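You operate a simulated robot arm through the tools that you are given. There is no shell and no other tool.

You run a simulated robot arm. Do the job below in one go: nothing can be reset, and whatever is moved stays where it is left.

TASK
Change the blown horn fuse for a new one of its rating.
Fine: switch off first and on again after; old fuse on the bench.
Where things are to end (x, y in the base frame): red fuse within 70 mm of [1100, -50].

It is judged by the outcome, as a careful person would: the job done as asked, and still so three seconds after it is handed in. It fails if anything else is knocked over, pushed out of place, dropped, spilled or broken.

THE ROBOT
A 6-joint arm with a two-finger gripper, fixed in place. Base frame: the origin is on the floor under the middle of its stand, x ahead of it, y to its left, z up; the work surface is at about z = 880. Units: mm, degrees, N and s.
It reaches about 1572 mm from its shoulder. Its first joint turns from -166.0 to 166.0 degrees. Payload 2.45 kg.
The TCP is the grasp point between the finger pads, 20 mm short of the fingertips. In the tool frame z runs along the fingers and y along their closing line. The gripper opens to 140 mm; its body begins 168 mm behind the TCP.
Orientation is told as [roll, pitch, yaw] about the base's x, y, z axes, in that order, counted from this pose: with the fingers straight down and closing along the base's y, the tool's x points along the base's -x, its y along +y and its z along -z.

THE INTERFACE
- The arm moves only by the tool arm_command. Its argument "increments" is a list of rows, each a list of 3 entries, a list of its own where there are three numbers: the turn, a rotation vector about the tool's x, y, z in degrees, then the shift along the tool's x, y, z in mm, then the finger opening in mm, from 0 to 140. In form: [[[wx, wy, wz], [x, y, z], gripper], ...]. A call has 1 to 20 rows; each row shifts and turns the commanded pose from where the row before left it, along the tool's axes as they then stand. A row lasts 0.2 s, in which the tool goes at most 50 mm and 8.6 degrees; a call with a longer step from one row to the next is refused whole, and so is a gripper value outside its range. Where a pose cannot be reached the arm comes as near as it can. A force on the tool above 40 N (or 10 N above the force at the start of the call, whichever is more), or a blocked arm, ends the call early, and 0.2 s more pass. The fingers move at their own pace (about 45 mm/s each) and stop on an object; they squeeze with about 33 N. The grip force told is the motor's: it shows also when the fingers shut on nothing. Time passes only in rows, and 0.2 s behind the last, so rows that do not move let the fingers close. It gives the time, the measured TCP pose, the force on the tool (base axes), the opening and the grip force at its end, in the units of the frame above (readings bear some noise), with the torque about the TCP (base axes, N m) and any sound that the robot's microphone picked up, and new pictures: "pictures" is both (left out), scene, wrist or none.
- Cameras (640 x 400 px; columns grow to the right, rows downward): "scene" is fixed at [48.9, 649.3, 1514.6]; the picture's right is [-0.43, -0.90, 0.00], its down [-0.54, 0.25, -0.81] and it looks along [0.73, -0.35, -0.59] (base axes); focal length 295 px, centre (320, 200). "wrist" rides on the gripper at [78, 11, -209] in the tool frame; the picture's right is [-0.14, 0.99, 0.00], its down [-0.92, -0.13, -0.37] and it looks along [-0.37, -0.05, 0.93] (tool axes); focal length 280 px, centre (320, 200). There is no depth. A picture from a camera that has moved, and an enlarged one, comes with that camera's place and axes in the base frame and with its lens.
- enlarge(camera, box): a new picture of the part [left, top, right, bottom] of that camera's present view, enlarged. No time passes.
- close_job(): hands the job in; it is judged then, once.

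Places have to be worked out from the pictures, the camera data and where the tool is seen. Open the gripper and draw the arm clear of the work before you hand the job in, unless the task says otherwise.

The tools are called after "Call:" by a JSON object that holds its "method" and its "body". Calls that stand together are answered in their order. arm_command: Moves the arm, as the interface text tells. Its arguments: {"type":"object","properties":{"increments":{"type":"array","items":{"type":"array"}},"pictures":{"type":"string","enum":["both","scene","wrist","none"]}},"required":["increments"]} The other tools are called the same way: enlarge (camera, box) takes an enlarged picture of a part of a camera's view; close_job () hands the job in.

At the start:

```text
time_s: 0.0
tcp_pos: [603.0, -181.8, 1234.8]
tcp_rot: [0.1, 0.0, 0.0]
contact_force: [0.1, 0.0, -0.1]
wrist_torque: [0.03, -0.02, -0.04]
finger_gap: 140.0
gripper_force: 0.2
```

scene: 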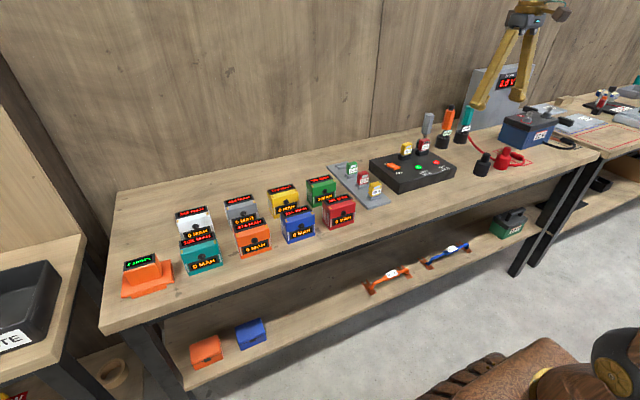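
wrist: 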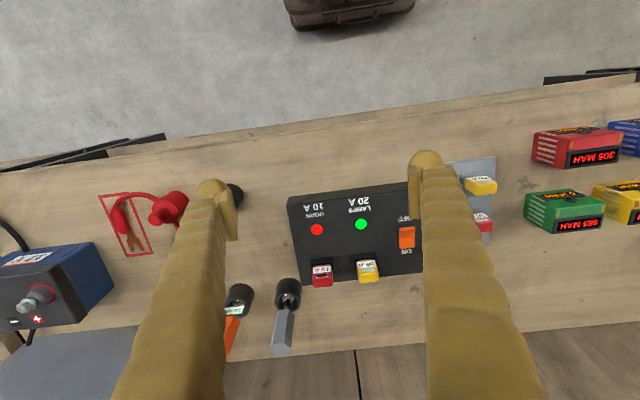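

I'll look at the fuse box and the spare rack closely before moving.

Call:
{"method": "enlarge", "body": {"camera": "scene", "box": [320, 120, 480, 220]}}

Call:
{"method": "enlarge", "body": {"camera": "wrist", "box": [270, 150, 510, 300]}}

Call:
{"method": "enlarge", "body": {"camera": "scene", "box": [400, 60, 560, 180]}}

```text
4.00 times, centred on (400, 170) of scene
camera zoom: at [48.9, 649.3, 1514.6], right [-0.43, -0.9, 0.0], down [-0.54, 0.25, -0.81], along [0.73, -0.35, -0.59], focal length 1182 px, centre (0, 320)
```

zoom: 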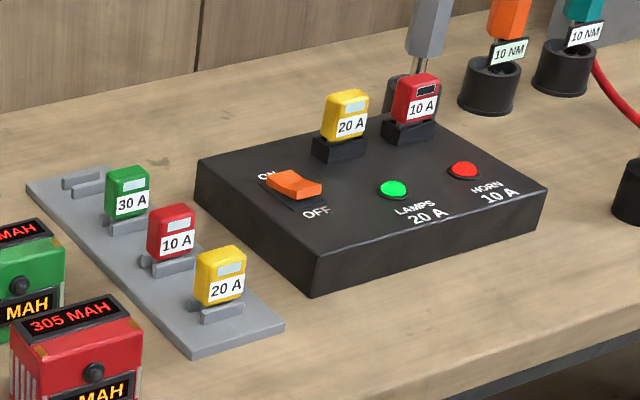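

```text
2.67 times, centred on (390, 225) of wrist
camera zoom: at [527.0, -171.1, 1443.2], right [0.14, 0.99, 0.0], down [0.92, -0.13, 0.37], along [0.37, -0.05, -0.93], focal length 748 px, centre (133, 133)
```

zoom: 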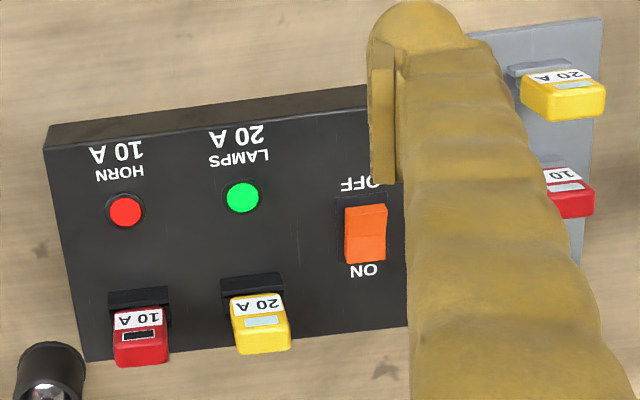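

```text
3.33 times, centred on (480, 120) of scene
camera zoom: at [48.9, 649.3, 1514.6], right [-0.43, -0.9, 0.0], down [-0.54, 0.25, -0.81], along [0.73, -0.35, -0.59], focal length 985 px, centre (-213, 467)
```

zoom: 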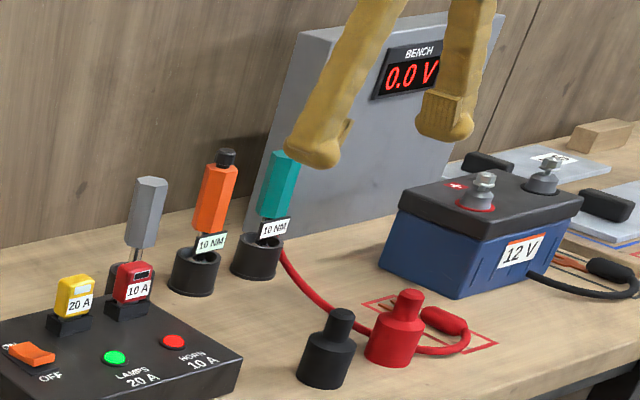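

The horn fuse is the red 10 A with a dark window, red lamp beside it; the spare 10 A red sits in the grey rack. I'll look closer at the switch and at the fuses' windows and the target patch of bench.

Call:
{"method": "enlarge", "body": {"camera": "scene", "box": [376, 150, 416, 180]}}

Call:
{"method": "enlarge", "body": {"camera": "scene", "box": [325, 155, 395, 210]}}

Call:
{"method": "enlarge", "body": {"camera": "scene", "box": [395, 130, 445, 165]}}

Call:
{"method": "enlarge", "body": {"camera": "wrist", "box": [370, 190, 440, 270]}}

```text
13.33 times, centred on (396, 165) of scene
camera zoom: at [48.9, 649.3, 1514.6], right [-0.43, -0.9, 0.0], down [-0.54, 0.25, -0.81], along [0.73, -0.35, -0.59], focal length 3939 px, centre (-693, 667)
```

zoom: 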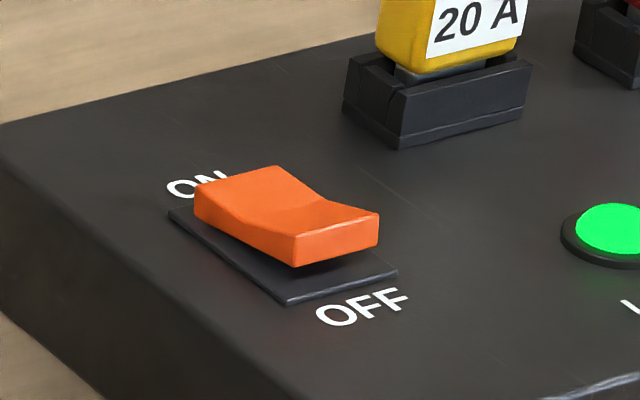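

```text
7.27 times, centred on (360, 182) of scene
camera zoom: at [48.9, 649.3, 1514.6], right [-0.43, -0.9, 0.0], down [-0.54, 0.25, -0.81], along [0.73, -0.35, -0.59], focal length 2149 px, centre (29, 327)
```

zoom: 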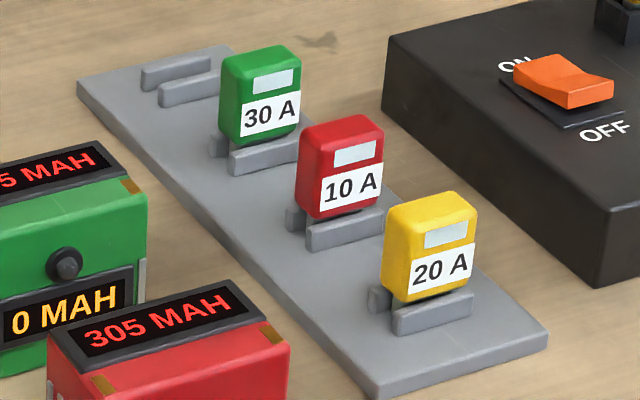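

```text
11.43 times, centred on (420, 148) of scene
camera zoom: at [48.9, 649.3, 1514.6], right [-0.43, -0.9, 0.0], down [-0.54, 0.25, -0.81], along [0.73, -0.35, -0.59], focal length 3376 px, centre (-823, 800)
```

zoom: 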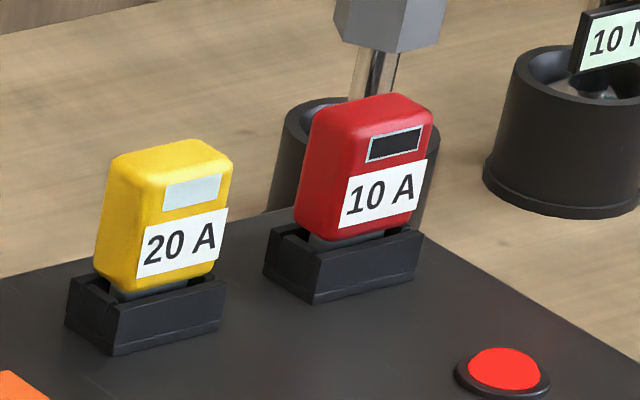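

```text
5.00 times, centred on (405, 230) of wrist
camera zoom: at [527.0, -171.1, 1443.2], right [0.14, 0.99, 0.0], down [0.92, -0.13, 0.37], along [0.37, -0.05, -0.93], focal length 1402 px, centre (-105, 50)
```

zoom: 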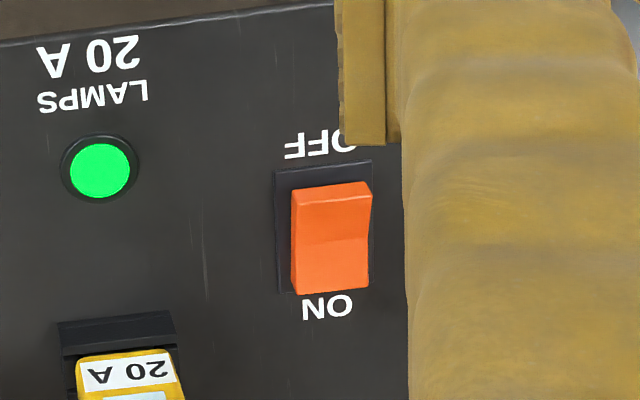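

The rocker is ON now (far end down, near OFF end raised). I'll check the finger tips' shape and size before planning clearances.

Call:
{"method": "enlarge", "body": {"camera": "scene", "box": [460, 0, 590, 115]}}

Call:
{"method": "enlarge", "body": {"camera": "wrist", "box": [180, 130, 460, 290]}}

```text
3.48 times, centred on (525, 58) of scene
camera zoom: at [48.9, 649.3, 1514.6], right [-0.43, -0.9, 0.0], down [-0.54, 0.25, -0.81], along [0.73, -0.35, -0.59], focal length 1028 px, centre (-393, 696)
```

zoom: 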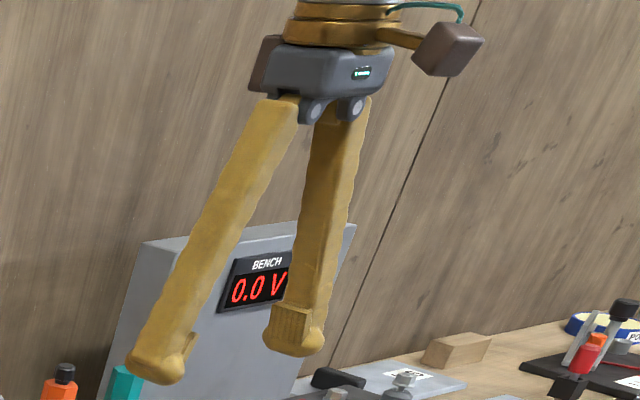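

```text
2.29 times, centred on (320, 210) of wrist
camera zoom: at [527.0, -171.1, 1443.2], right [0.14, 0.99, 0.0], down [0.92, -0.13, 0.37], along [0.37, -0.05, -0.93], focal length 641 px, centre (320, 177)
```

zoom: 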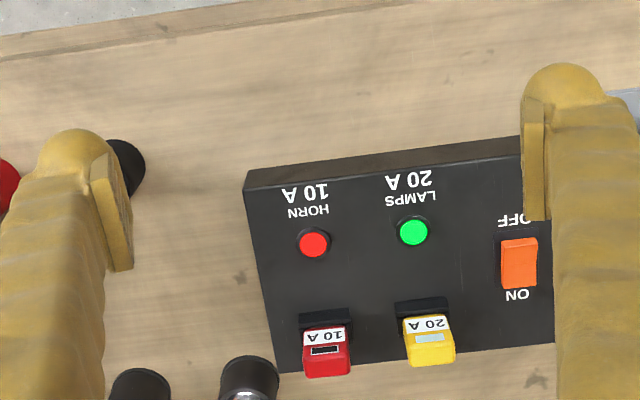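

The fingers swing out from the knuckles, so I'll narrow the gripper to see how the tips look at a small opening before going near anything.

Call:
{"method": "arm_command", "body": {"increments": [[[0, 0, 0], [0, 0, 0], 40], [[0, 0, 0], [0, 0, 0], 40], [[0, 0, 0], [0, 0, 0], 40], [[0, 0, 0], [0, 0, 0], 40], [[0, 0, 0], [0, 0, 0], 40], [[0, 0, 0], [0, 0, 0], 40]]}}

```text
time_s: 1.4
tcp_pos: [604.5, -183.3, 1233.9]
tcp_rot: [0.1, 0.0, 0.0]
contact_force: [0.4, 0.0, 0.5]
wrist_torque: [0.0, -0.01, 0.01]
finger_gap: 39.7
gripper_force: 0.0
camera wrist: at [527.0, -171.1, 1443.1], right [0.14, 0.99, 0.0], down [0.92, -0.13, 0.37], along [0.37, -0.05, -0.93], focal length 280 px, centre (320, 200)
```

scene: 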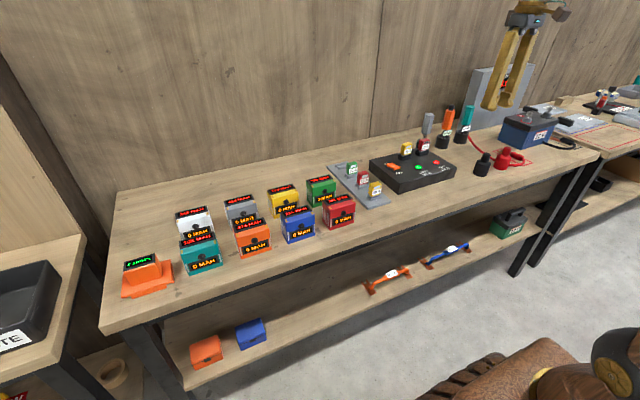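
wrist: 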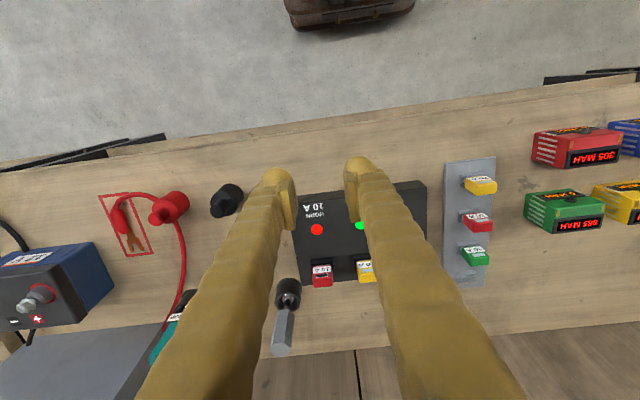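

Call:
{"method": "enlarge", "body": {"camera": "wrist", "box": [250, 140, 400, 240]}}

Call:
{"method": "enlarge", "body": {"camera": "scene", "box": [460, 0, 590, 115]}}

Call:
{"method": "enlarge", "body": {"camera": "wrist", "box": [420, 150, 520, 290]}}

```text
4.00 times, centred on (325, 190) of wrist
camera zoom: at [527.0, -171.1, 1443.1], right [0.14, 0.99, 0.0], down [0.92, -0.13, 0.37], along [0.37, -0.05, -0.93], focal length 1122 px, centre (300, 240)
```

zoom: 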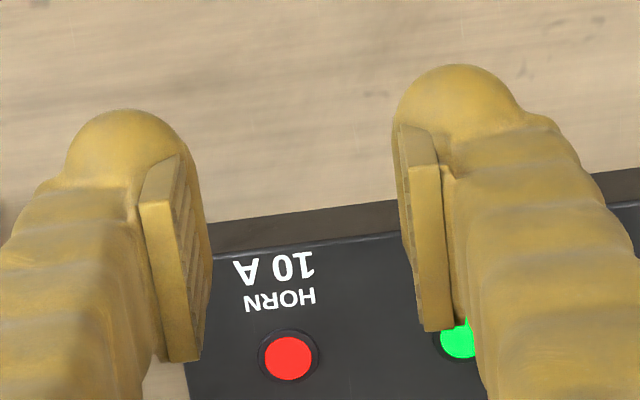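

```text
3.48 times, centred on (525, 58) of scene
camera zoom: at [48.9, 649.3, 1514.6], right [-0.43, -0.9, 0.0], down [-0.54, 0.25, -0.81], along [0.73, -0.35, -0.59], focal length 1028 px, centre (-393, 696)
```

zoom: 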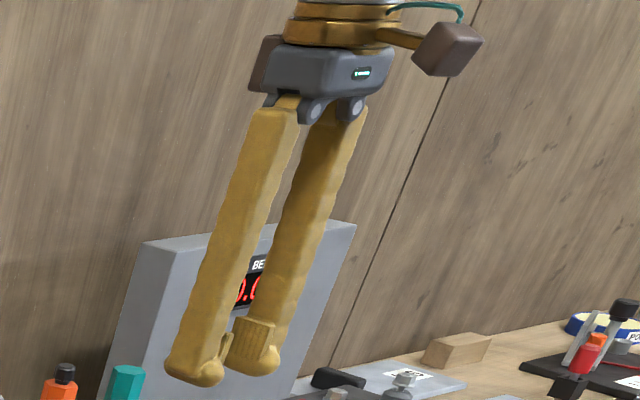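

```text
2.86 times, centred on (470, 220) of wrist
camera zoom: at [527.0, -171.1, 1443.1], right [0.14, 0.99, 0.0], down [0.92, -0.13, 0.37], along [0.37, -0.05, -0.93], focal length 801 px, centre (-109, 143)
```

zoom: 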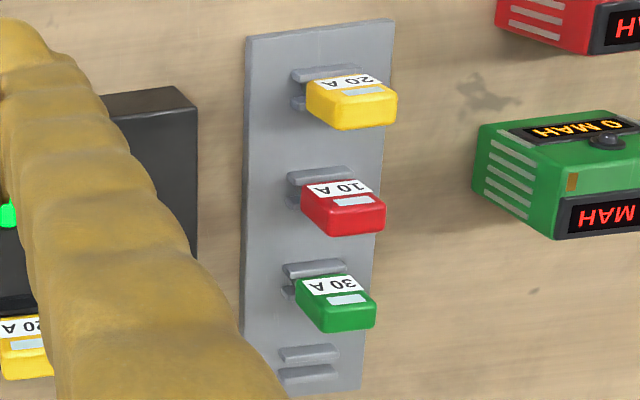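

Call:
{"method": "enlarge", "body": {"camera": "scene", "box": [490, 80, 550, 115]}}

Call:
{"method": "enlarge", "body": {"camera": "scene", "box": [415, 100, 480, 150]}}

```text
10.67 times, centred on (520, 98) of scene
camera zoom: at [48.9, 649.3, 1514.6], right [-0.43, -0.9, 0.0], down [-0.54, 0.25, -0.81], along [0.73, -0.35, -0.59], focal length 3151 px, centre (-1813, 1293)
```

zoom: 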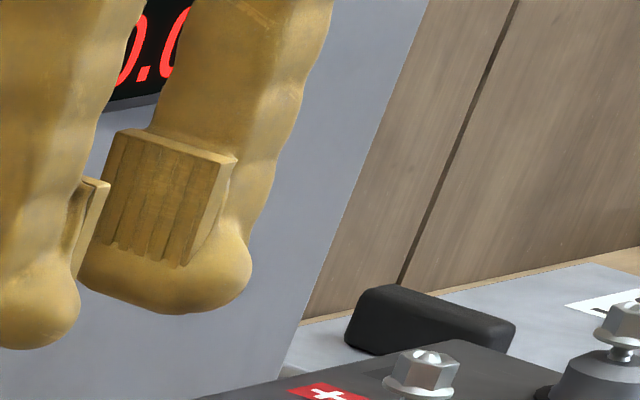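

```text
8.00 times, centred on (448, 125) of scene
camera zoom: at [48.9, 649.3, 1514.6], right [-0.43, -0.9, 0.0], down [-0.54, 0.25, -0.81], along [0.73, -0.35, -0.59], focal length 2364 px, centre (-700, 800)
```

zoom: 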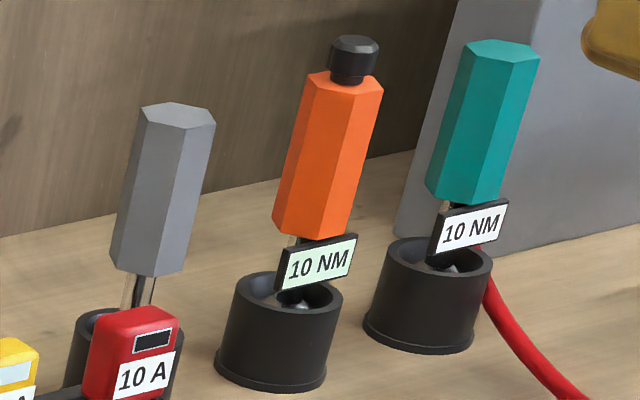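

The tips are about 35 mm wide with roughly 28 mm behind each pad. I'll move above the switch (which I place at about x 803, y -38, raised end z ≈ 957) with fingers closed and look down from the wrist.

Call:
{"method": "arm_command", "body": {"increments": [[[0, 0, 0], [-31, 24, 22], 0], [[0, 0, 0], [-31, 24, 22], 0], [[0, 0, 0], [-31, 24, 22], 0], [[0, 0, 0], [-31, 24, 22], 0], [[0, 0, 0], [-31, 24, 22], 0], [[0, 0, 0], [-31, 24, 22], 0], [[0, 0, 0], [0, 0, 0], 0], [[0, 0, 0], [0, 0, 0], 0]]}}

```text
time_s: 3.2
tcp_pos: [792.2, -39.0, 1104.0]
tcp_rot: [-0.1, 0.1, 0.0]
contact_force: [-1.0, 0.5, 0.0]
wrist_torque: [0.01, 0.03, 0.0]
finger_gap: 0.1
gripper_force: 29.8
camera wrist: at [714.3, -27.4, 1311.6], right [0.14, 0.99, 0.0], down [0.92, -0.13, 0.37], along [0.37, -0.05, -0.93], focal length 280 px, centre (320, 200)
```

scene: 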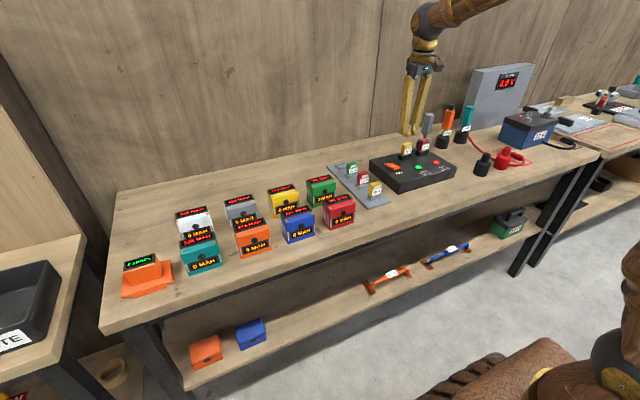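
wrist: 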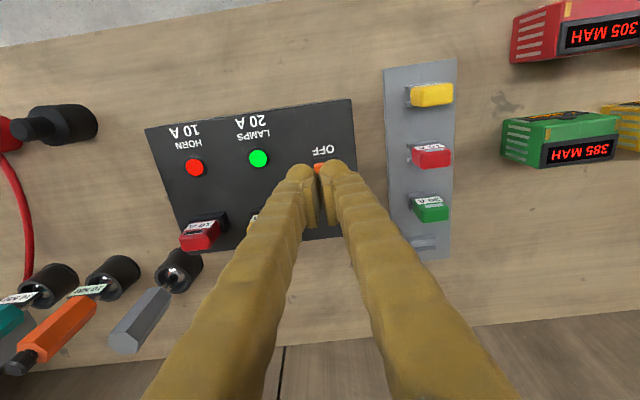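

Call:
{"method": "enlarge", "body": {"camera": "wrist", "box": [270, 120, 370, 220]}}

Call:
{"method": "enlarge", "body": {"camera": "wrist", "box": [140, 120, 300, 260]}}

Call:
{"method": "enlarge", "body": {"camera": "wrist", "box": [370, 60, 480, 270]}}

```text
4.00 times, centred on (320, 170) of wrist
camera zoom: at [714.3, -27.4, 1311.6], right [0.14, 0.99, 0.0], down [0.92, -0.13, 0.37], along [0.37, -0.05, -0.93], focal length 1122 px, centre (320, 320)
```

zoom: 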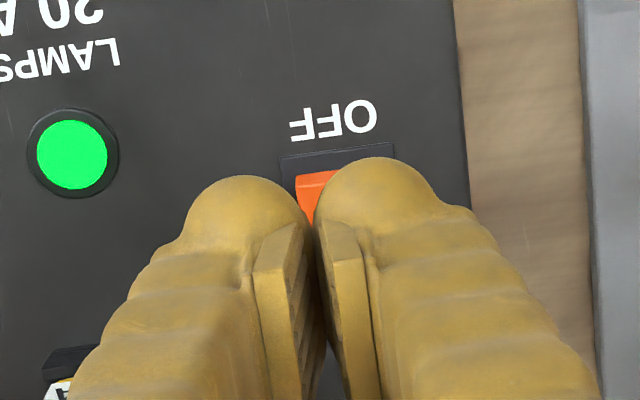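

```text
2.86 times, centred on (220, 190) of wrist
camera zoom: at [714.3, -27.4, 1311.6], right [0.14, 0.99, 0.0], down [0.92, -0.13, 0.37], along [0.37, -0.05, -0.93], focal length 801 px, centre (606, 229)
```

zoom: 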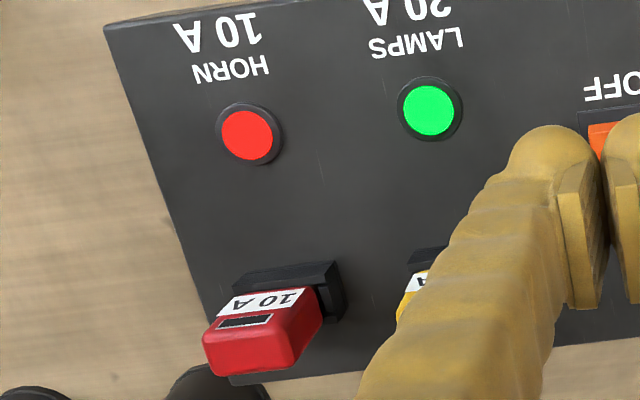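

```text
1.90 times, centred on (425, 165) of wrist
camera zoom: at [714.3, -27.4, 1311.6], right [0.14, 0.99, 0.0], down [0.92, -0.13, 0.37], along [0.37, -0.05, -0.93], focal length 534 px, centre (120, 267)
```

zoom: 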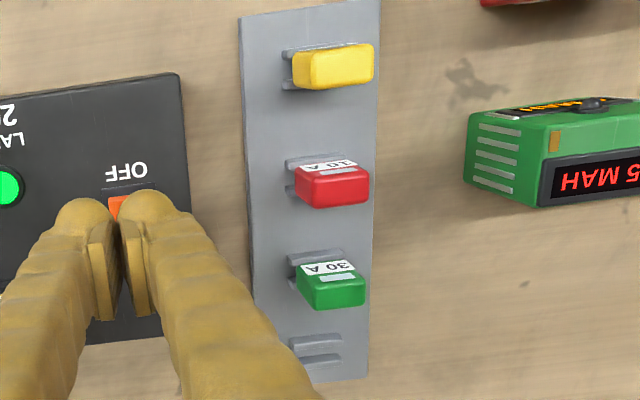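

The switch bezel's near edge computes to about (804, -35, 934), raised OFF end near (807, -35, 948). I'll come down so one fingertip is right over that end, stopping above it to check.

Call:
{"method": "arm_command", "body": {"increments": [[[0, 0, 0], [-5, -3.2, 38], 0], [[0, 0, 0], [-5, -3.2, 38], 0], [[0, 0, 0], [-5, -3.2, 36], 0], [[0, 0, 0], [0, 0, 0], 0]]}}

Call:
{"method": "enlarge", "body": {"camera": "wrist", "box": [250, 100, 390, 220]}}

Call:
{"method": "enlarge", "body": {"camera": "scene", "box": [360, 120, 460, 200]}}

```text
time_s: 4.2
tcp_pos: [804.6, -48.8, 990.2]
tcp_rot: [-0.1, 0.0, 0.1]
contact_force: [0.1, 0.1, 0.1]
wrist_torque: [-0.03, 0.02, -0.03]
finger_gap: 0.0
gripper_force: 29.3
camera wrist: at [728.9, -37.2, 1199.2], right [0.14, 0.99, 0.0], down [0.92, -0.13, 0.37], along [0.36, -0.05, -0.93], focal length 280 px, centre (320, 200)
```

scene: 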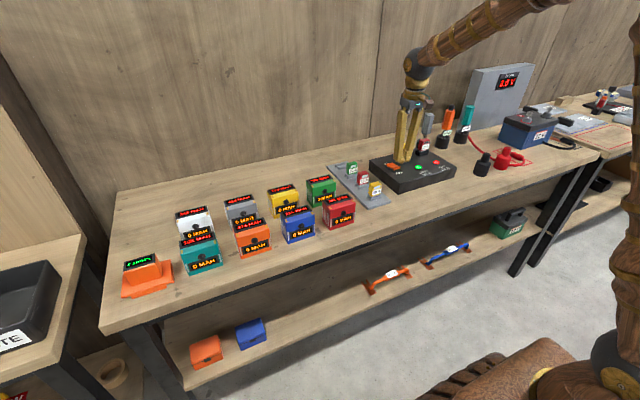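
wrist: 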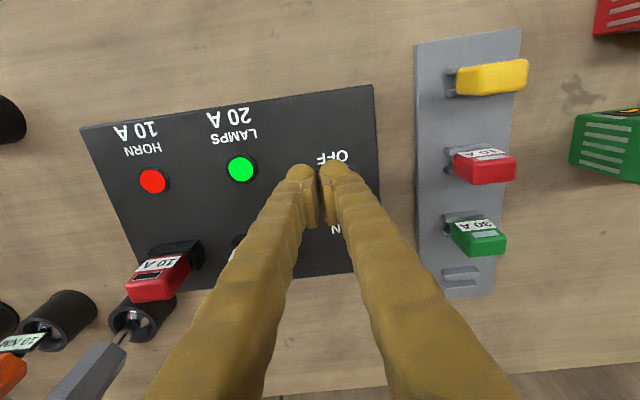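

```text
3.33 times, centred on (320, 160) of wrist
camera zoom: at [728.9, -37.2, 1199.2], right [0.14, 0.99, 0.0], down [0.92, -0.13, 0.37], along [0.36, -0.05, -0.93], focal length 935 px, centre (320, 333)
```

zoom: 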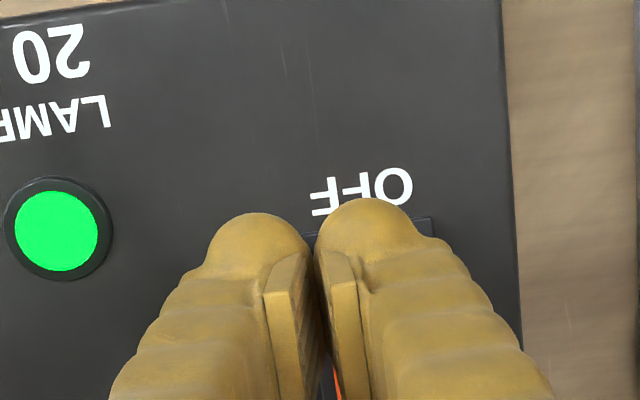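

```text
5.00 times, centred on (410, 160) of scene
camera zoom: at [48.9, 649.3, 1514.6], right [-0.43, -0.9, 0.0], down [-0.54, 0.25, -0.81], along [0.73, -0.35, -0.59], focal length 1477 px, centre (-130, 400)
```

zoom: 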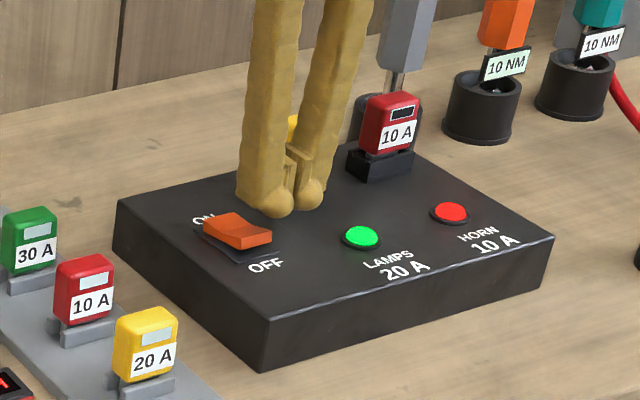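

Call:
{"method": "enlarge", "body": {"camera": "scene", "box": [380, 145, 420, 175]}}

Call:
{"method": "enlarge", "body": {"camera": "wrist", "box": [290, 145, 360, 190]}}

```text
13.33 times, centred on (400, 160) of scene
camera zoom: at [48.9, 649.3, 1514.6], right [-0.43, -0.9, 0.0], down [-0.54, 0.25, -0.81], along [0.73, -0.35, -0.59], focal length 3939 px, centre (-747, 733)
```

zoom: 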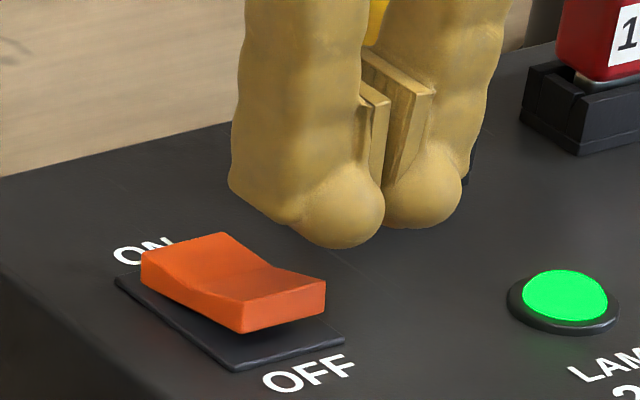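

```text
8.89 times, centred on (325, 168) of wrist
camera zoom: at [728.9, -37.2, 1199.2], right [0.14, 0.99, 0.0], down [0.92, -0.13, 0.37], along [0.36, -0.05, -0.93], focal length 2492 px, centre (276, 489)
```

zoom: 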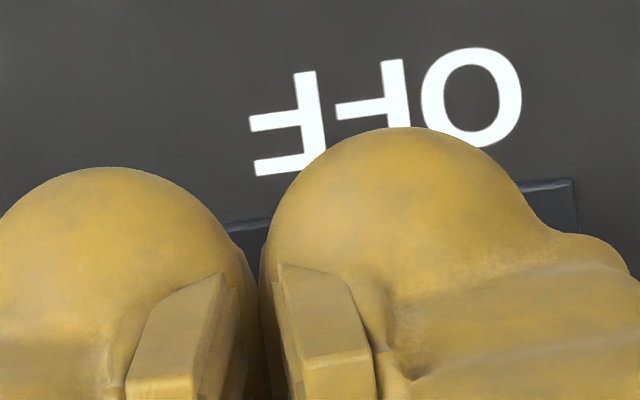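

The ball of the +y fingertip sits a little short (toward -x) of the rocker's raised end. I'll shift forward ~14 mm and +y ~4 mm, then lower to just above it.

Call:
{"method": "arm_command", "body": {"increments": [[[0, 0, 0], [-14, 4, 0], 0], [[0, 0, 0], [0, 0, 13], 0], [[0, 0, 0], [0, 0, 0], 0]], "pictures": "none"}}

Call:
{"method": "enlarge", "body": {"camera": "scene", "box": [380, 145, 420, 175]}}

Call:
{"method": "enlarge", "body": {"camera": "wrist", "box": [270, 130, 380, 210]}}

```text
time_s: 5.0
tcp_pos: [818.9, -44.3, 977.7]
tcp_rot: [-0.1, 0.0, 0.0]
contact_force: [0.3, 0.1, -0.9]
wrist_torque: [-0.02, 0.01, -0.01]
finger_gap: 0.5
gripper_force: 29.7
```

```text
13.33 times, centred on (400, 160) of scene
camera zoom: at [48.9, 649.3, 1514.6], right [-0.43, -0.9, 0.0], down [-0.54, 0.25, -0.81], along [0.73, -0.35, -0.59], focal length 3939 px, centre (-747, 733)
```

zoom: 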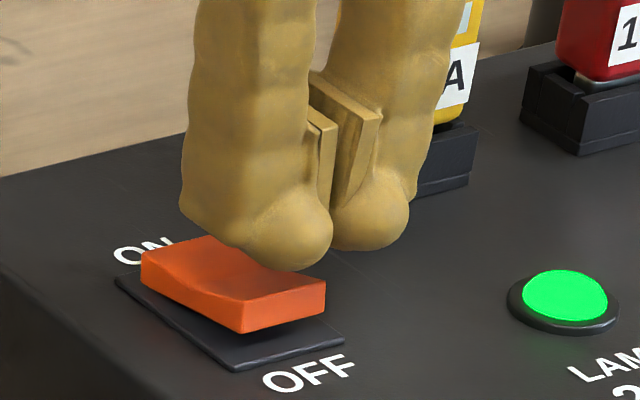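

```text
5.00 times, centred on (325, 170) of wrist
camera zoom: at [742.9, -32.9, 1186.0], right [0.14, 0.99, 0.0], down [0.92, -0.13, 0.37], along [0.36, -0.05, -0.93], focal length 1402 px, centre (295, 350)
```

zoom: 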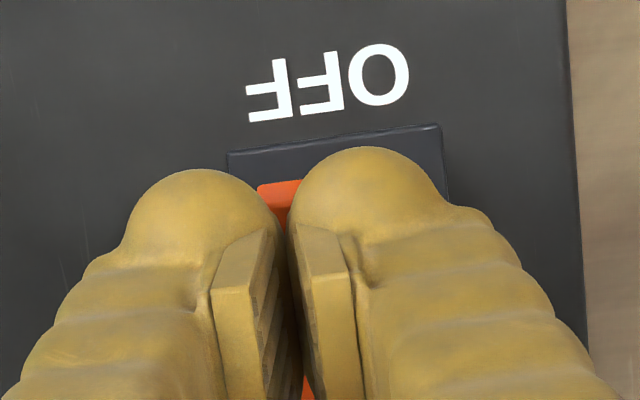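

The +y fingertip is now over the raised OFF end. Pressing down in small steps, watching force and listening for a click.

Call:
{"method": "arm_command", "body": {"increments": [[[0, 0, 0], [0, 0, 3], 0], [[0, 0, 0], [0, 0, 3], 0], [[0, 0, 0], [0, 0, 3], 0], [[0, 0, 0], [0, 0, 3], 0], [[0, 0, 0], [0, 0, 0], 0]], "pictures": "none"}}

Call:
{"method": "enlarge", "body": {"camera": "scene", "box": [380, 145, 420, 175]}}

```text
time_s: 6.2
tcp_pos: [819.5, -44.9, 965.8]
tcp_rot: [0.1, 0.1, 0.0]
contact_force: [-0.1, 0.3, 0.1]
wrist_torque: [0.04, 0.01, 0.01]
finger_gap: 0.0
gripper_force: 29.3
```

```text
13.33 times, centred on (400, 160) of scene
camera zoom: at [48.9, 649.3, 1514.6], right [-0.43, -0.9, 0.0], down [-0.54, 0.25, -0.81], along [0.73, -0.35, -0.59], focal length 3939 px, centre (-747, 733)
```

zoom: 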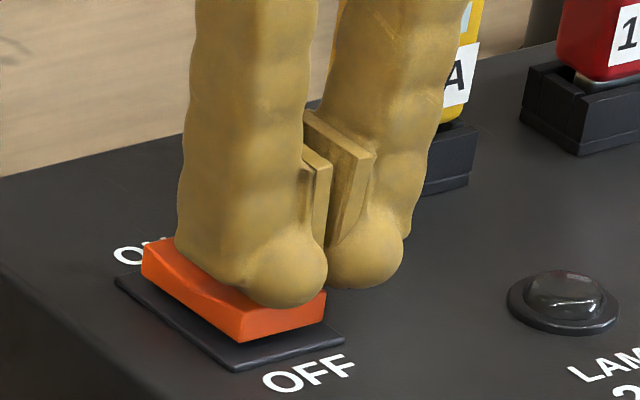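

The lamps have gone dark, so the rocker has passed centre. I'll press a few mm more so it seats fully in OFF.

Call:
{"method": "arm_command", "body": {"increments": [[[0, 0, 0], [0, 0, 2], 0], [[0, 0, 0], [0, 0, 2], 0], [[0, 0, 0], [0, 0, 2], 0], [[0, 0, 0], [0, 0, 0], 0]], "pictures": "none"}}

Call:
{"method": "enlarge", "body": {"camera": "scene", "box": [380, 145, 420, 175]}}

```text
time_s: 7.2
tcp_pos: [819.4, -45.2, 961.8]
tcp_rot: [0.0, -0.2, 0.0]
contact_force: [-6.2, 0.2, 11.9]
wrist_torque: [0.12, -0.01, 0.06]
finger_gap: 0.0
gripper_force: 29.5
stopped in row 4: the force on the tool passed its limit at 42 N (the readings are from after the stop); the commanded pose is now the measured one
```

```text
13.33 times, centred on (400, 160) of scene
camera zoom: at [48.9, 649.3, 1514.6], right [-0.43, -0.9, 0.0], down [-0.54, 0.25, -0.81], along [0.73, -0.35, -0.59], focal length 3939 px, centre (-747, 733)
```

zoom: 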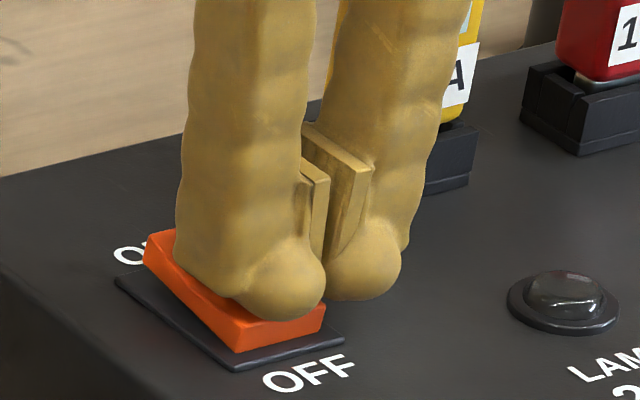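

It's hard against its stop in OFF, lamps dark. Now I'll lift straight up, move over the horn fuse at about (874, -214), and open to about 60.

Call:
{"method": "arm_command", "body": {"increments": [[[0, 0, 0], [0, 0, -20], 0], [[0, 0, 0], [0, 0, -40], 0], [[0, 0, 0], [0, 0, -45], 0], [[0, 0, 0], [0, 0, -35], 0], [[0, 0, 0], [-11, -42, 0], 0], [[0, 0, 0], [-11, -42, 0], 60], [[0, 0, 0], [-11, -42, 0], 60], [[0, 0, 0], [-11, -43, 0], 60], [[0, 0, 0], [0, 0, 0], 60], [[0, 0, 0], [0, 0, 0], 60]]}}

Call:
{"method": "enlarge", "body": {"camera": "wrist", "box": [240, 80, 400, 220]}}

Call:
{"method": "enlarge", "body": {"camera": "scene", "box": [376, 130, 456, 190]}}

```text
time_s: 9.4
tcp_pos: [863.7, -212.1, 1100.9]
tcp_rot: [-0.1, -0.1, 0.0]
contact_force: [-0.1, 0.0, 0.5]
wrist_torque: [-0.01, 0.02, -0.04]
finger_gap: 60.3
gripper_force: 0.0
camera wrist: at [786.3, -201.3, 1309.3], right [0.14, 0.99, 0.0], down [0.92, -0.13, 0.37], along [0.37, -0.05, -0.93], focal length 280 px, centre (320, 200)
```

scene: 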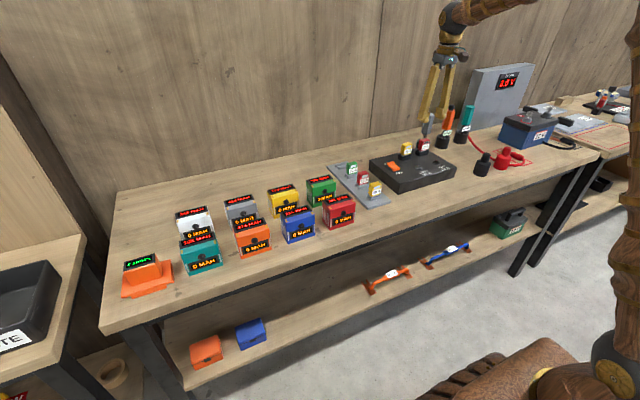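
wrist: 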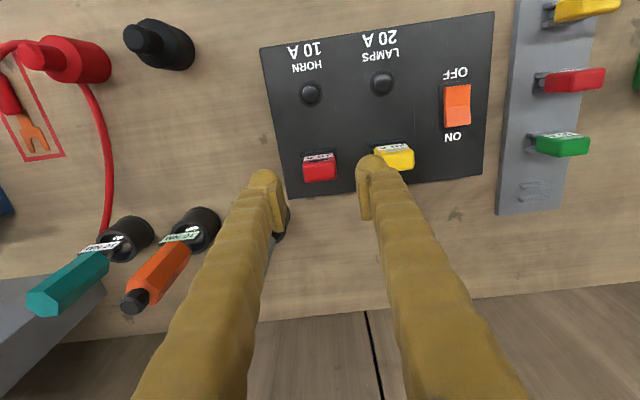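

```text
2.86 times, centred on (320, 150) of wrist
camera zoom: at [786.3, -201.3, 1309.3], right [0.14, 0.99, 0.0], down [0.92, -0.13, 0.37], along [0.37, -0.05, -0.93], focal length 801 px, centre (320, 343)
```

zoom: 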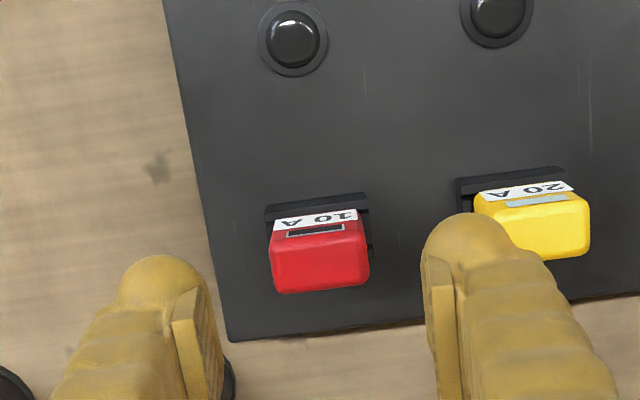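

```text
6.67 times, centred on (416, 160) of scene
camera zoom: at [48.9, 649.3, 1514.6], right [-0.43, -0.9, 0.0], down [-0.54, 0.25, -0.81], along [0.73, -0.35, -0.59], focal length 1970 px, centre (-320, 467)
```

zoom: 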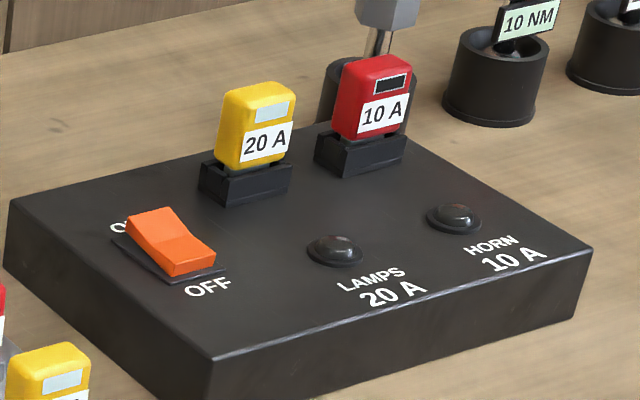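

Switch is OFF with both lamps dark. The horn fuse centres at about (874.5, -213.5), body z 955–1003, 38 wide; I'll set the opening to 54 and come down to just above it for a check.

Call:
{"method": "arm_command", "body": {"increments": [[[0, 0, 0], [-10, -1.3, 0], 54], [[0, 0, 0], [0, 0, 37], 54], [[0, 0, 0], [0, 0, 37], 54], [[0, 0, 0], [0, 0, 0], 54]]}}

Call:
{"method": "enlarge", "body": {"camera": "wrist", "box": [240, 110, 400, 230]}}

Call:
{"method": "enlarge", "body": {"camera": "scene", "box": [390, 120, 450, 170]}}

```text
time_s: 10.4
tcp_pos: [875.0, -214.7, 1027.5]
tcp_rot: [-0.1, -0.1, 0.0]
contact_force: [0.4, -0.3, 0.2]
wrist_torque: [0.0, 0.0, -0.01]
finger_gap: 53.8
gripper_force: 0.0
camera wrist: at [796.5, -202.9, 1235.4], right [0.14, 0.99, 0.0], down [0.92, -0.13, 0.37], along [0.37, -0.05, -0.93], focal length 280 px, centre (320, 200)
```

scene: 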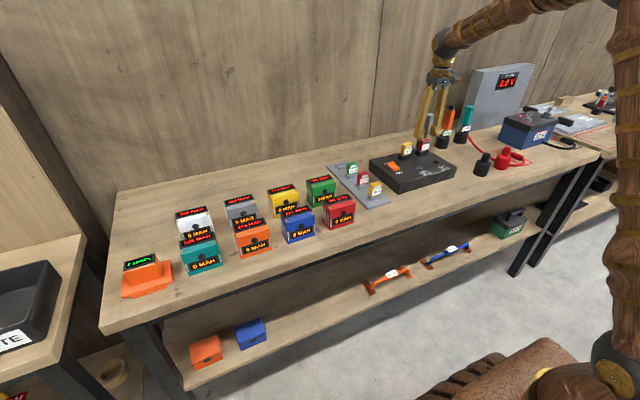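
wrist: 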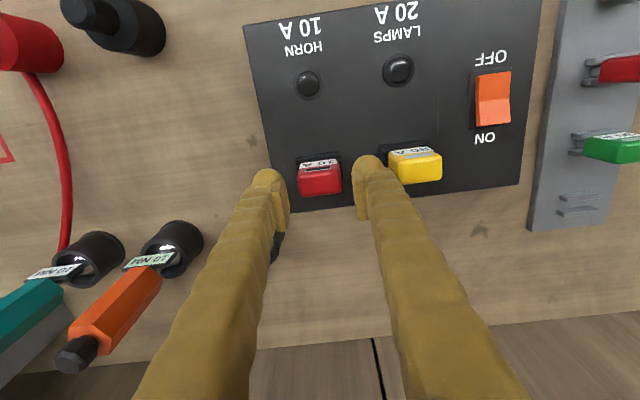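

```text
3.33 times, centred on (320, 170) of wrist
camera zoom: at [796.5, -202.9, 1235.4], right [0.14, 0.99, 0.0], down [0.92, -0.13, 0.37], along [0.37, -0.05, -0.93], focal length 935 px, centre (320, 300)
```

zoom: 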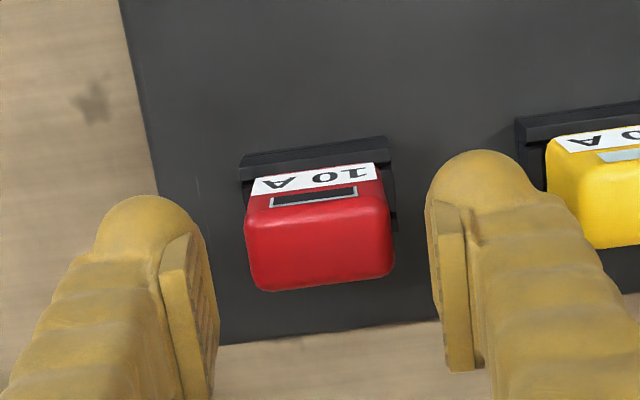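

```text
8.00 times, centred on (420, 145) of scene
camera zoom: at [48.9, 649.3, 1514.6], right [-0.43, -0.9, 0.0], down [-0.54, 0.25, -0.81], along [0.73, -0.35, -0.59], focal length 2364 px, centre (-480, 640)
```

zoom: 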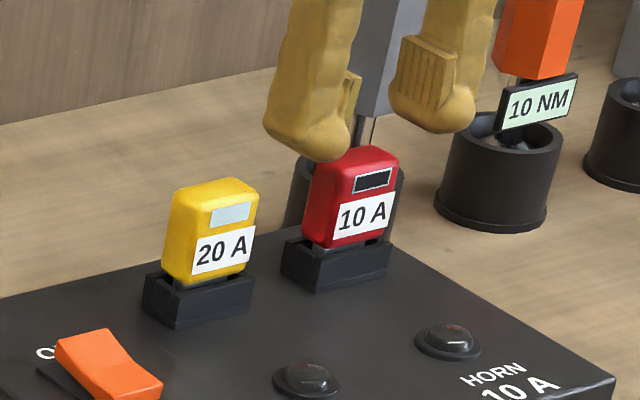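

Fuse is centred between the fingers. Descending 45 mm to z ≈ 981 so the pads cover the fuse body.

Call:
{"method": "arm_command", "body": {"increments": [[[0, 0, 0], [-1, 0, 15], 54], [[0, 0, 0], [0, 0, 15], 54], [[0, 0, 0], [0, 0, 15], 54], [[0, 0, 0], [0, 0, 0], 54]]}}

Call:
{"method": "enlarge", "body": {"camera": "wrist", "box": [240, 110, 400, 230]}}

Call:
{"method": "enlarge", "body": {"camera": "scene", "box": [390, 120, 450, 170]}}

```text
time_s: 11.4
tcp_pos: [876.1, -214.3, 981.8]
tcp_rot: [0.0, -0.1, 0.0]
contact_force: [0.5, 0.2, 0.5]
wrist_torque: [0.01, 0.03, -0.03]
finger_gap: 53.8
gripper_force: 0.1
camera wrist: at [797.7, -202.8, 1190.4], right [0.14, 0.99, 0.0], down [0.92, -0.13, 0.37], along [0.37, -0.05, -0.93], focal length 280 px, centre (320, 200)
```

scene: 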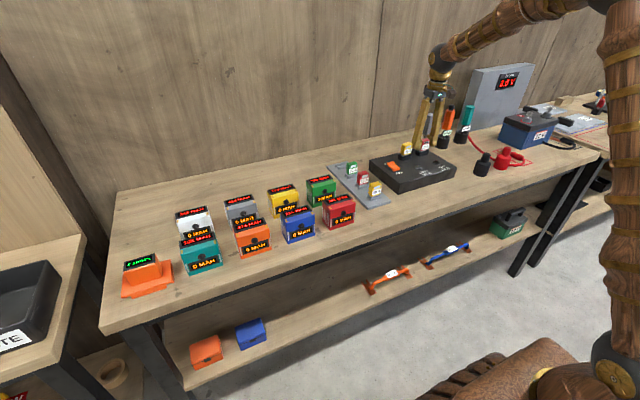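
wrist: 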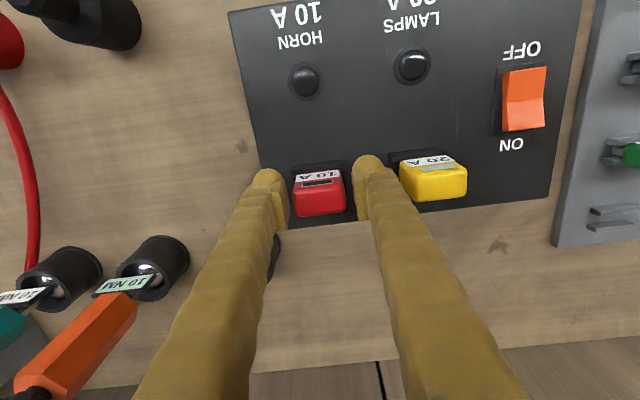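

```text
3.33 times, centred on (320, 170) of wrist
camera zoom: at [797.7, -202.8, 1190.4], right [0.14, 0.99, 0.0], down [0.92, -0.13, 0.37], along [0.37, -0.05, -0.93], focal length 935 px, centre (320, 300)
```

zoom: 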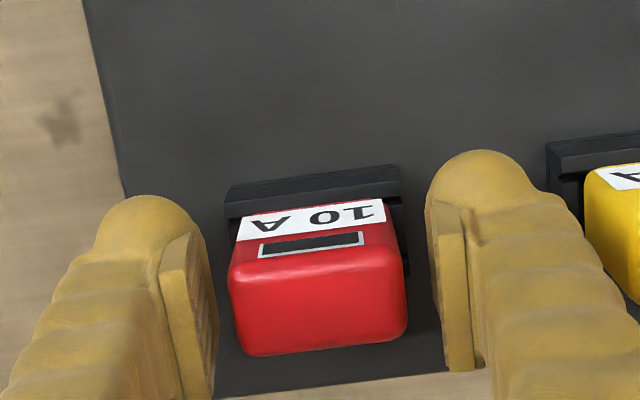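

```text
8.00 times, centred on (420, 145) of scene
camera zoom: at [48.9, 649.3, 1514.6], right [-0.43, -0.9, 0.0], down [-0.54, 0.25, -0.81], along [0.73, -0.35, -0.59], focal length 2364 px, centre (-480, 640)
```

zoom: 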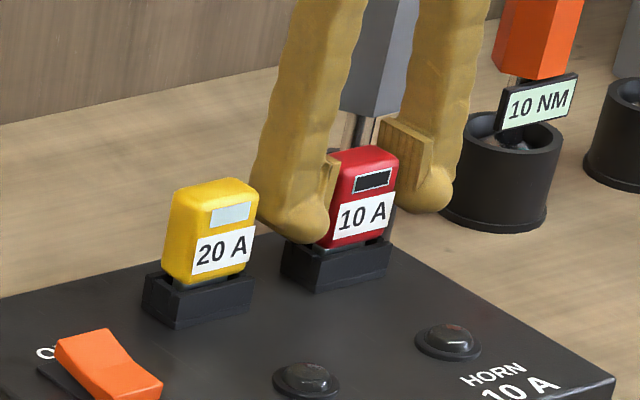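

Fingers straddle the fuse evenly and clear the yellow one. Closing on it.

Call:
{"method": "arm_command", "body": {"increments": [[[0, 0, 0], [0, 0, 0], 30], [[0, 0, 0], [0, 0, 0], 20], [[0, 0, 0], [0, 0, 0], 20], [[0, 0, 0], [0, 0, 0], 20]], "pictures": "none"}}

Call:
{"method": "enlarge", "body": {"camera": "wrist", "box": [240, 110, 400, 230]}}

```text
time_s: 12.4
tcp_pos: [875.0, -215.9, 981.8]
tcp_rot: [0.0, -0.1, 0.0]
contact_force: [1.5, -8.7, -2.7]
wrist_torque: [-0.14, -0.06, -0.02]
finger_gap: 38.3
gripper_force: 33.1
```

```text
3.33 times, centred on (320, 170) of wrist
camera zoom: at [797.7, -203.0, 1190.5], right [0.14, 0.99, 0.0], down [0.92, -0.13, 0.37], along [0.37, -0.05, -0.93], focal length 935 px, centre (320, 300)
```

zoom: 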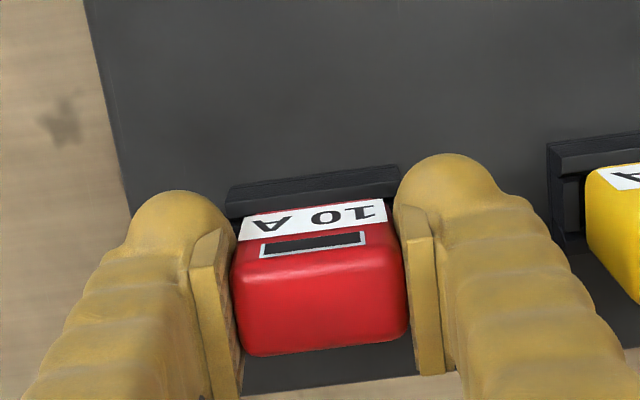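

Fuse held, 38.3 mm wide. Pulling it straight up slowly.

Call:
{"method": "arm_command", "body": {"increments": [[[0, 0, 0], [0, 0, -3], 20], [[0, 0, 0], [0, 0, -4], 20], [[0, 0, 0], [0, 0, -5], 20], [[0, 0, 0], [0, 0, -5], 20], [[0, 0, 0], [0, 0, 0], 20]], "pictures": "none"}}

Call:
{"method": "enlarge", "body": {"camera": "scene", "box": [390, 120, 450, 170]}}

Call:
{"method": "enlarge", "body": {"camera": "wrist", "box": [240, 110, 400, 230]}}

```text
time_s: 13.6
tcp_pos: [874.9, -214.9, 998.7]
tcp_rot: [0.0, -0.2, 0.0]
contact_force: [0.3, -0.5, -0.4]
wrist_torque: [0.01, 0.03, -0.01]
finger_gap: 38.4
gripper_force: 32.9
```

```text
8.00 times, centred on (420, 145) of scene
camera zoom: at [48.9, 649.3, 1514.6], right [-0.43, -0.9, 0.0], down [-0.54, 0.25, -0.81], along [0.73, -0.35, -0.59], focal length 2364 px, centre (-480, 640)
```

zoom: 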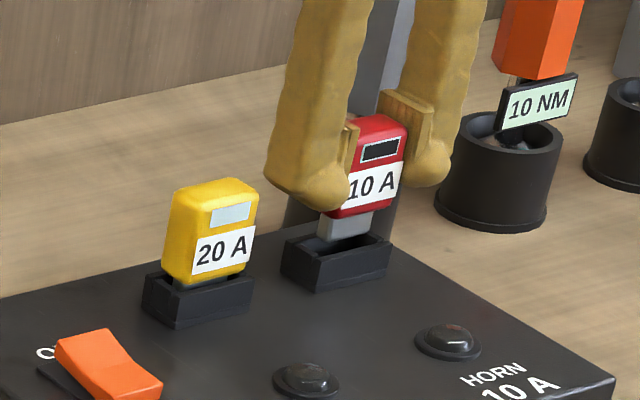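

```text
3.33 times, centred on (320, 170) of wrist
camera zoom: at [796.9, -203.1, 1207.8], right [0.14, 0.99, 0.0], down [0.92, -0.13, 0.37], along [0.37, -0.05, -0.93], focal length 935 px, centre (320, 300)
```

zoom: 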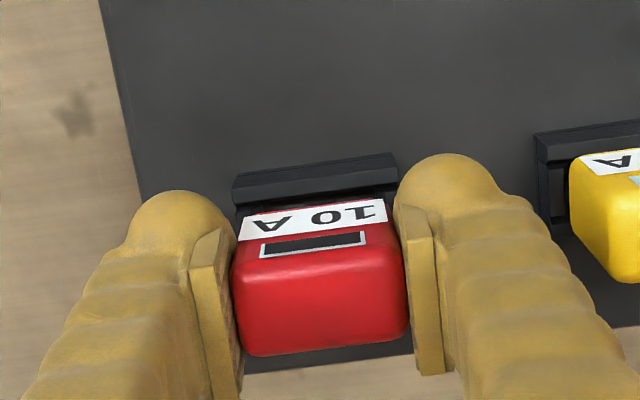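

It slid out cleanly, on a single grey blade. Lifting clear to z ≈ 1100 and looking at blade length.

Call:
{"method": "arm_command", "body": {"increments": [[[0, 0, 0], [0, 0, -25], 20], [[0, 0, 0], [0, 0, -40], 20], [[0, 0, 0], [0, 0, -40], 20], [[0, 0, 0], [0, 0, 0], 20]], "pictures": "none"}}

Call:
{"method": "enlarge", "body": {"camera": "scene", "box": [390, 80, 470, 170]}}

Call:
{"method": "enlarge", "body": {"camera": "wrist", "box": [230, 80, 420, 220]}}

```text
time_s: 14.6
tcp_pos: [876.1, -216.0, 1105.6]
tcp_rot: [0.0, -0.1, 0.0]
contact_force: [-0.7, -0.2, -1.0]
wrist_torque: [0.02, 0.01, 0.0]
finger_gap: 38.2
gripper_force: 32.8
```

```text
4.44 times, centred on (430, 125) of scene
camera zoom: at [48.9, 649.3, 1514.6], right [-0.43, -0.9, 0.0], down [-0.54, 0.25, -0.81], along [0.73, -0.35, -0.59], focal length 1313 px, centre (-169, 533)
```

zoom: 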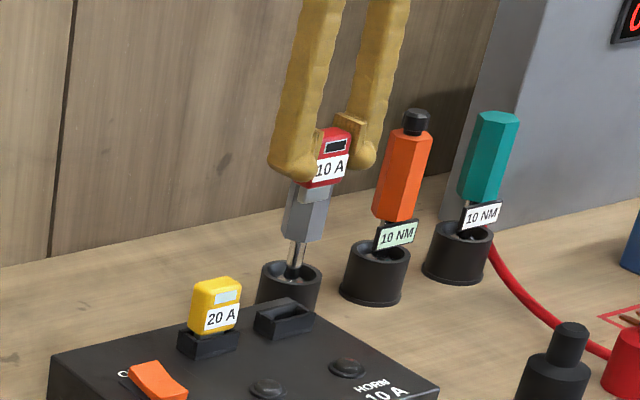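

```text
2.86 times, centred on (325, 150) of wrist
camera zoom: at [797.1, -203.0, 1313.8], right [0.14, 0.99, 0.0], down [0.92, -0.13, 0.37], along [0.37, -0.05, -0.93], focal length 801 px, centre (306, 343)
```

zoom: 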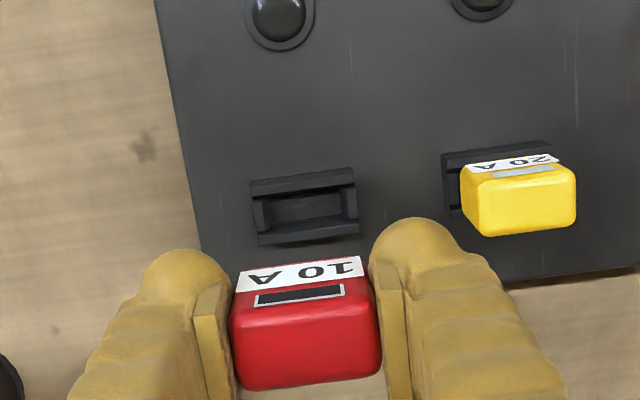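

Call:
{"method": "enlarge", "body": {"camera": "scene", "box": [445, 95, 480, 130]}}

Call:
{"method": "enlarge", "body": {"camera": "wrist", "box": [290, 120, 350, 170]}}

Call:
{"method": "enlarge", "body": {"camera": "scene", "box": [400, 135, 440, 165]}}

```text
11.43 times, centred on (462, 112) of scene
camera zoom: at [48.9, 649.3, 1514.6], right [-0.43, -0.9, 0.0], down [-0.54, 0.25, -0.81], along [0.73, -0.35, -0.59], focal length 3376 px, centre (-1309, 1200)
```

zoom: 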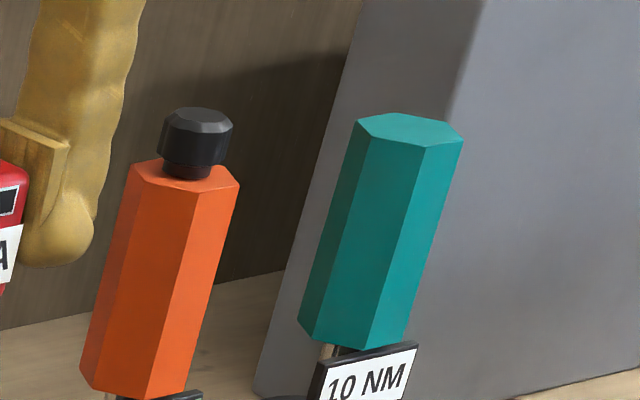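

```text
8.00 times, centred on (320, 145) of wrist
camera zoom: at [797.1, -203.0, 1313.8], right [0.14, 0.99, 0.0], down [0.92, -0.13, 0.37], along [0.37, -0.05, -0.93], focal length 2243 px, centre (320, 640)
```

zoom: 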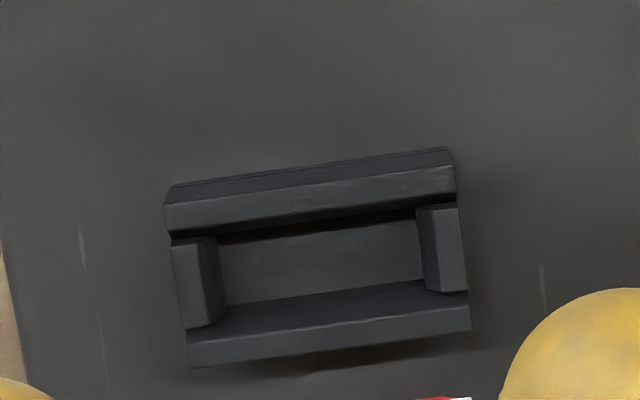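

```text
13.33 times, centred on (420, 150) of scene
camera zoom: at [48.9, 649.3, 1514.6], right [-0.43, -0.9, 0.0], down [-0.54, 0.25, -0.81], along [0.73, -0.35, -0.59], focal length 3939 px, centre (-1013, 867)
```

zoom: 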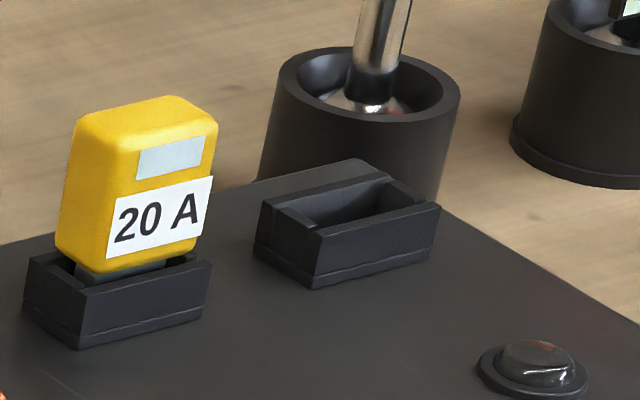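

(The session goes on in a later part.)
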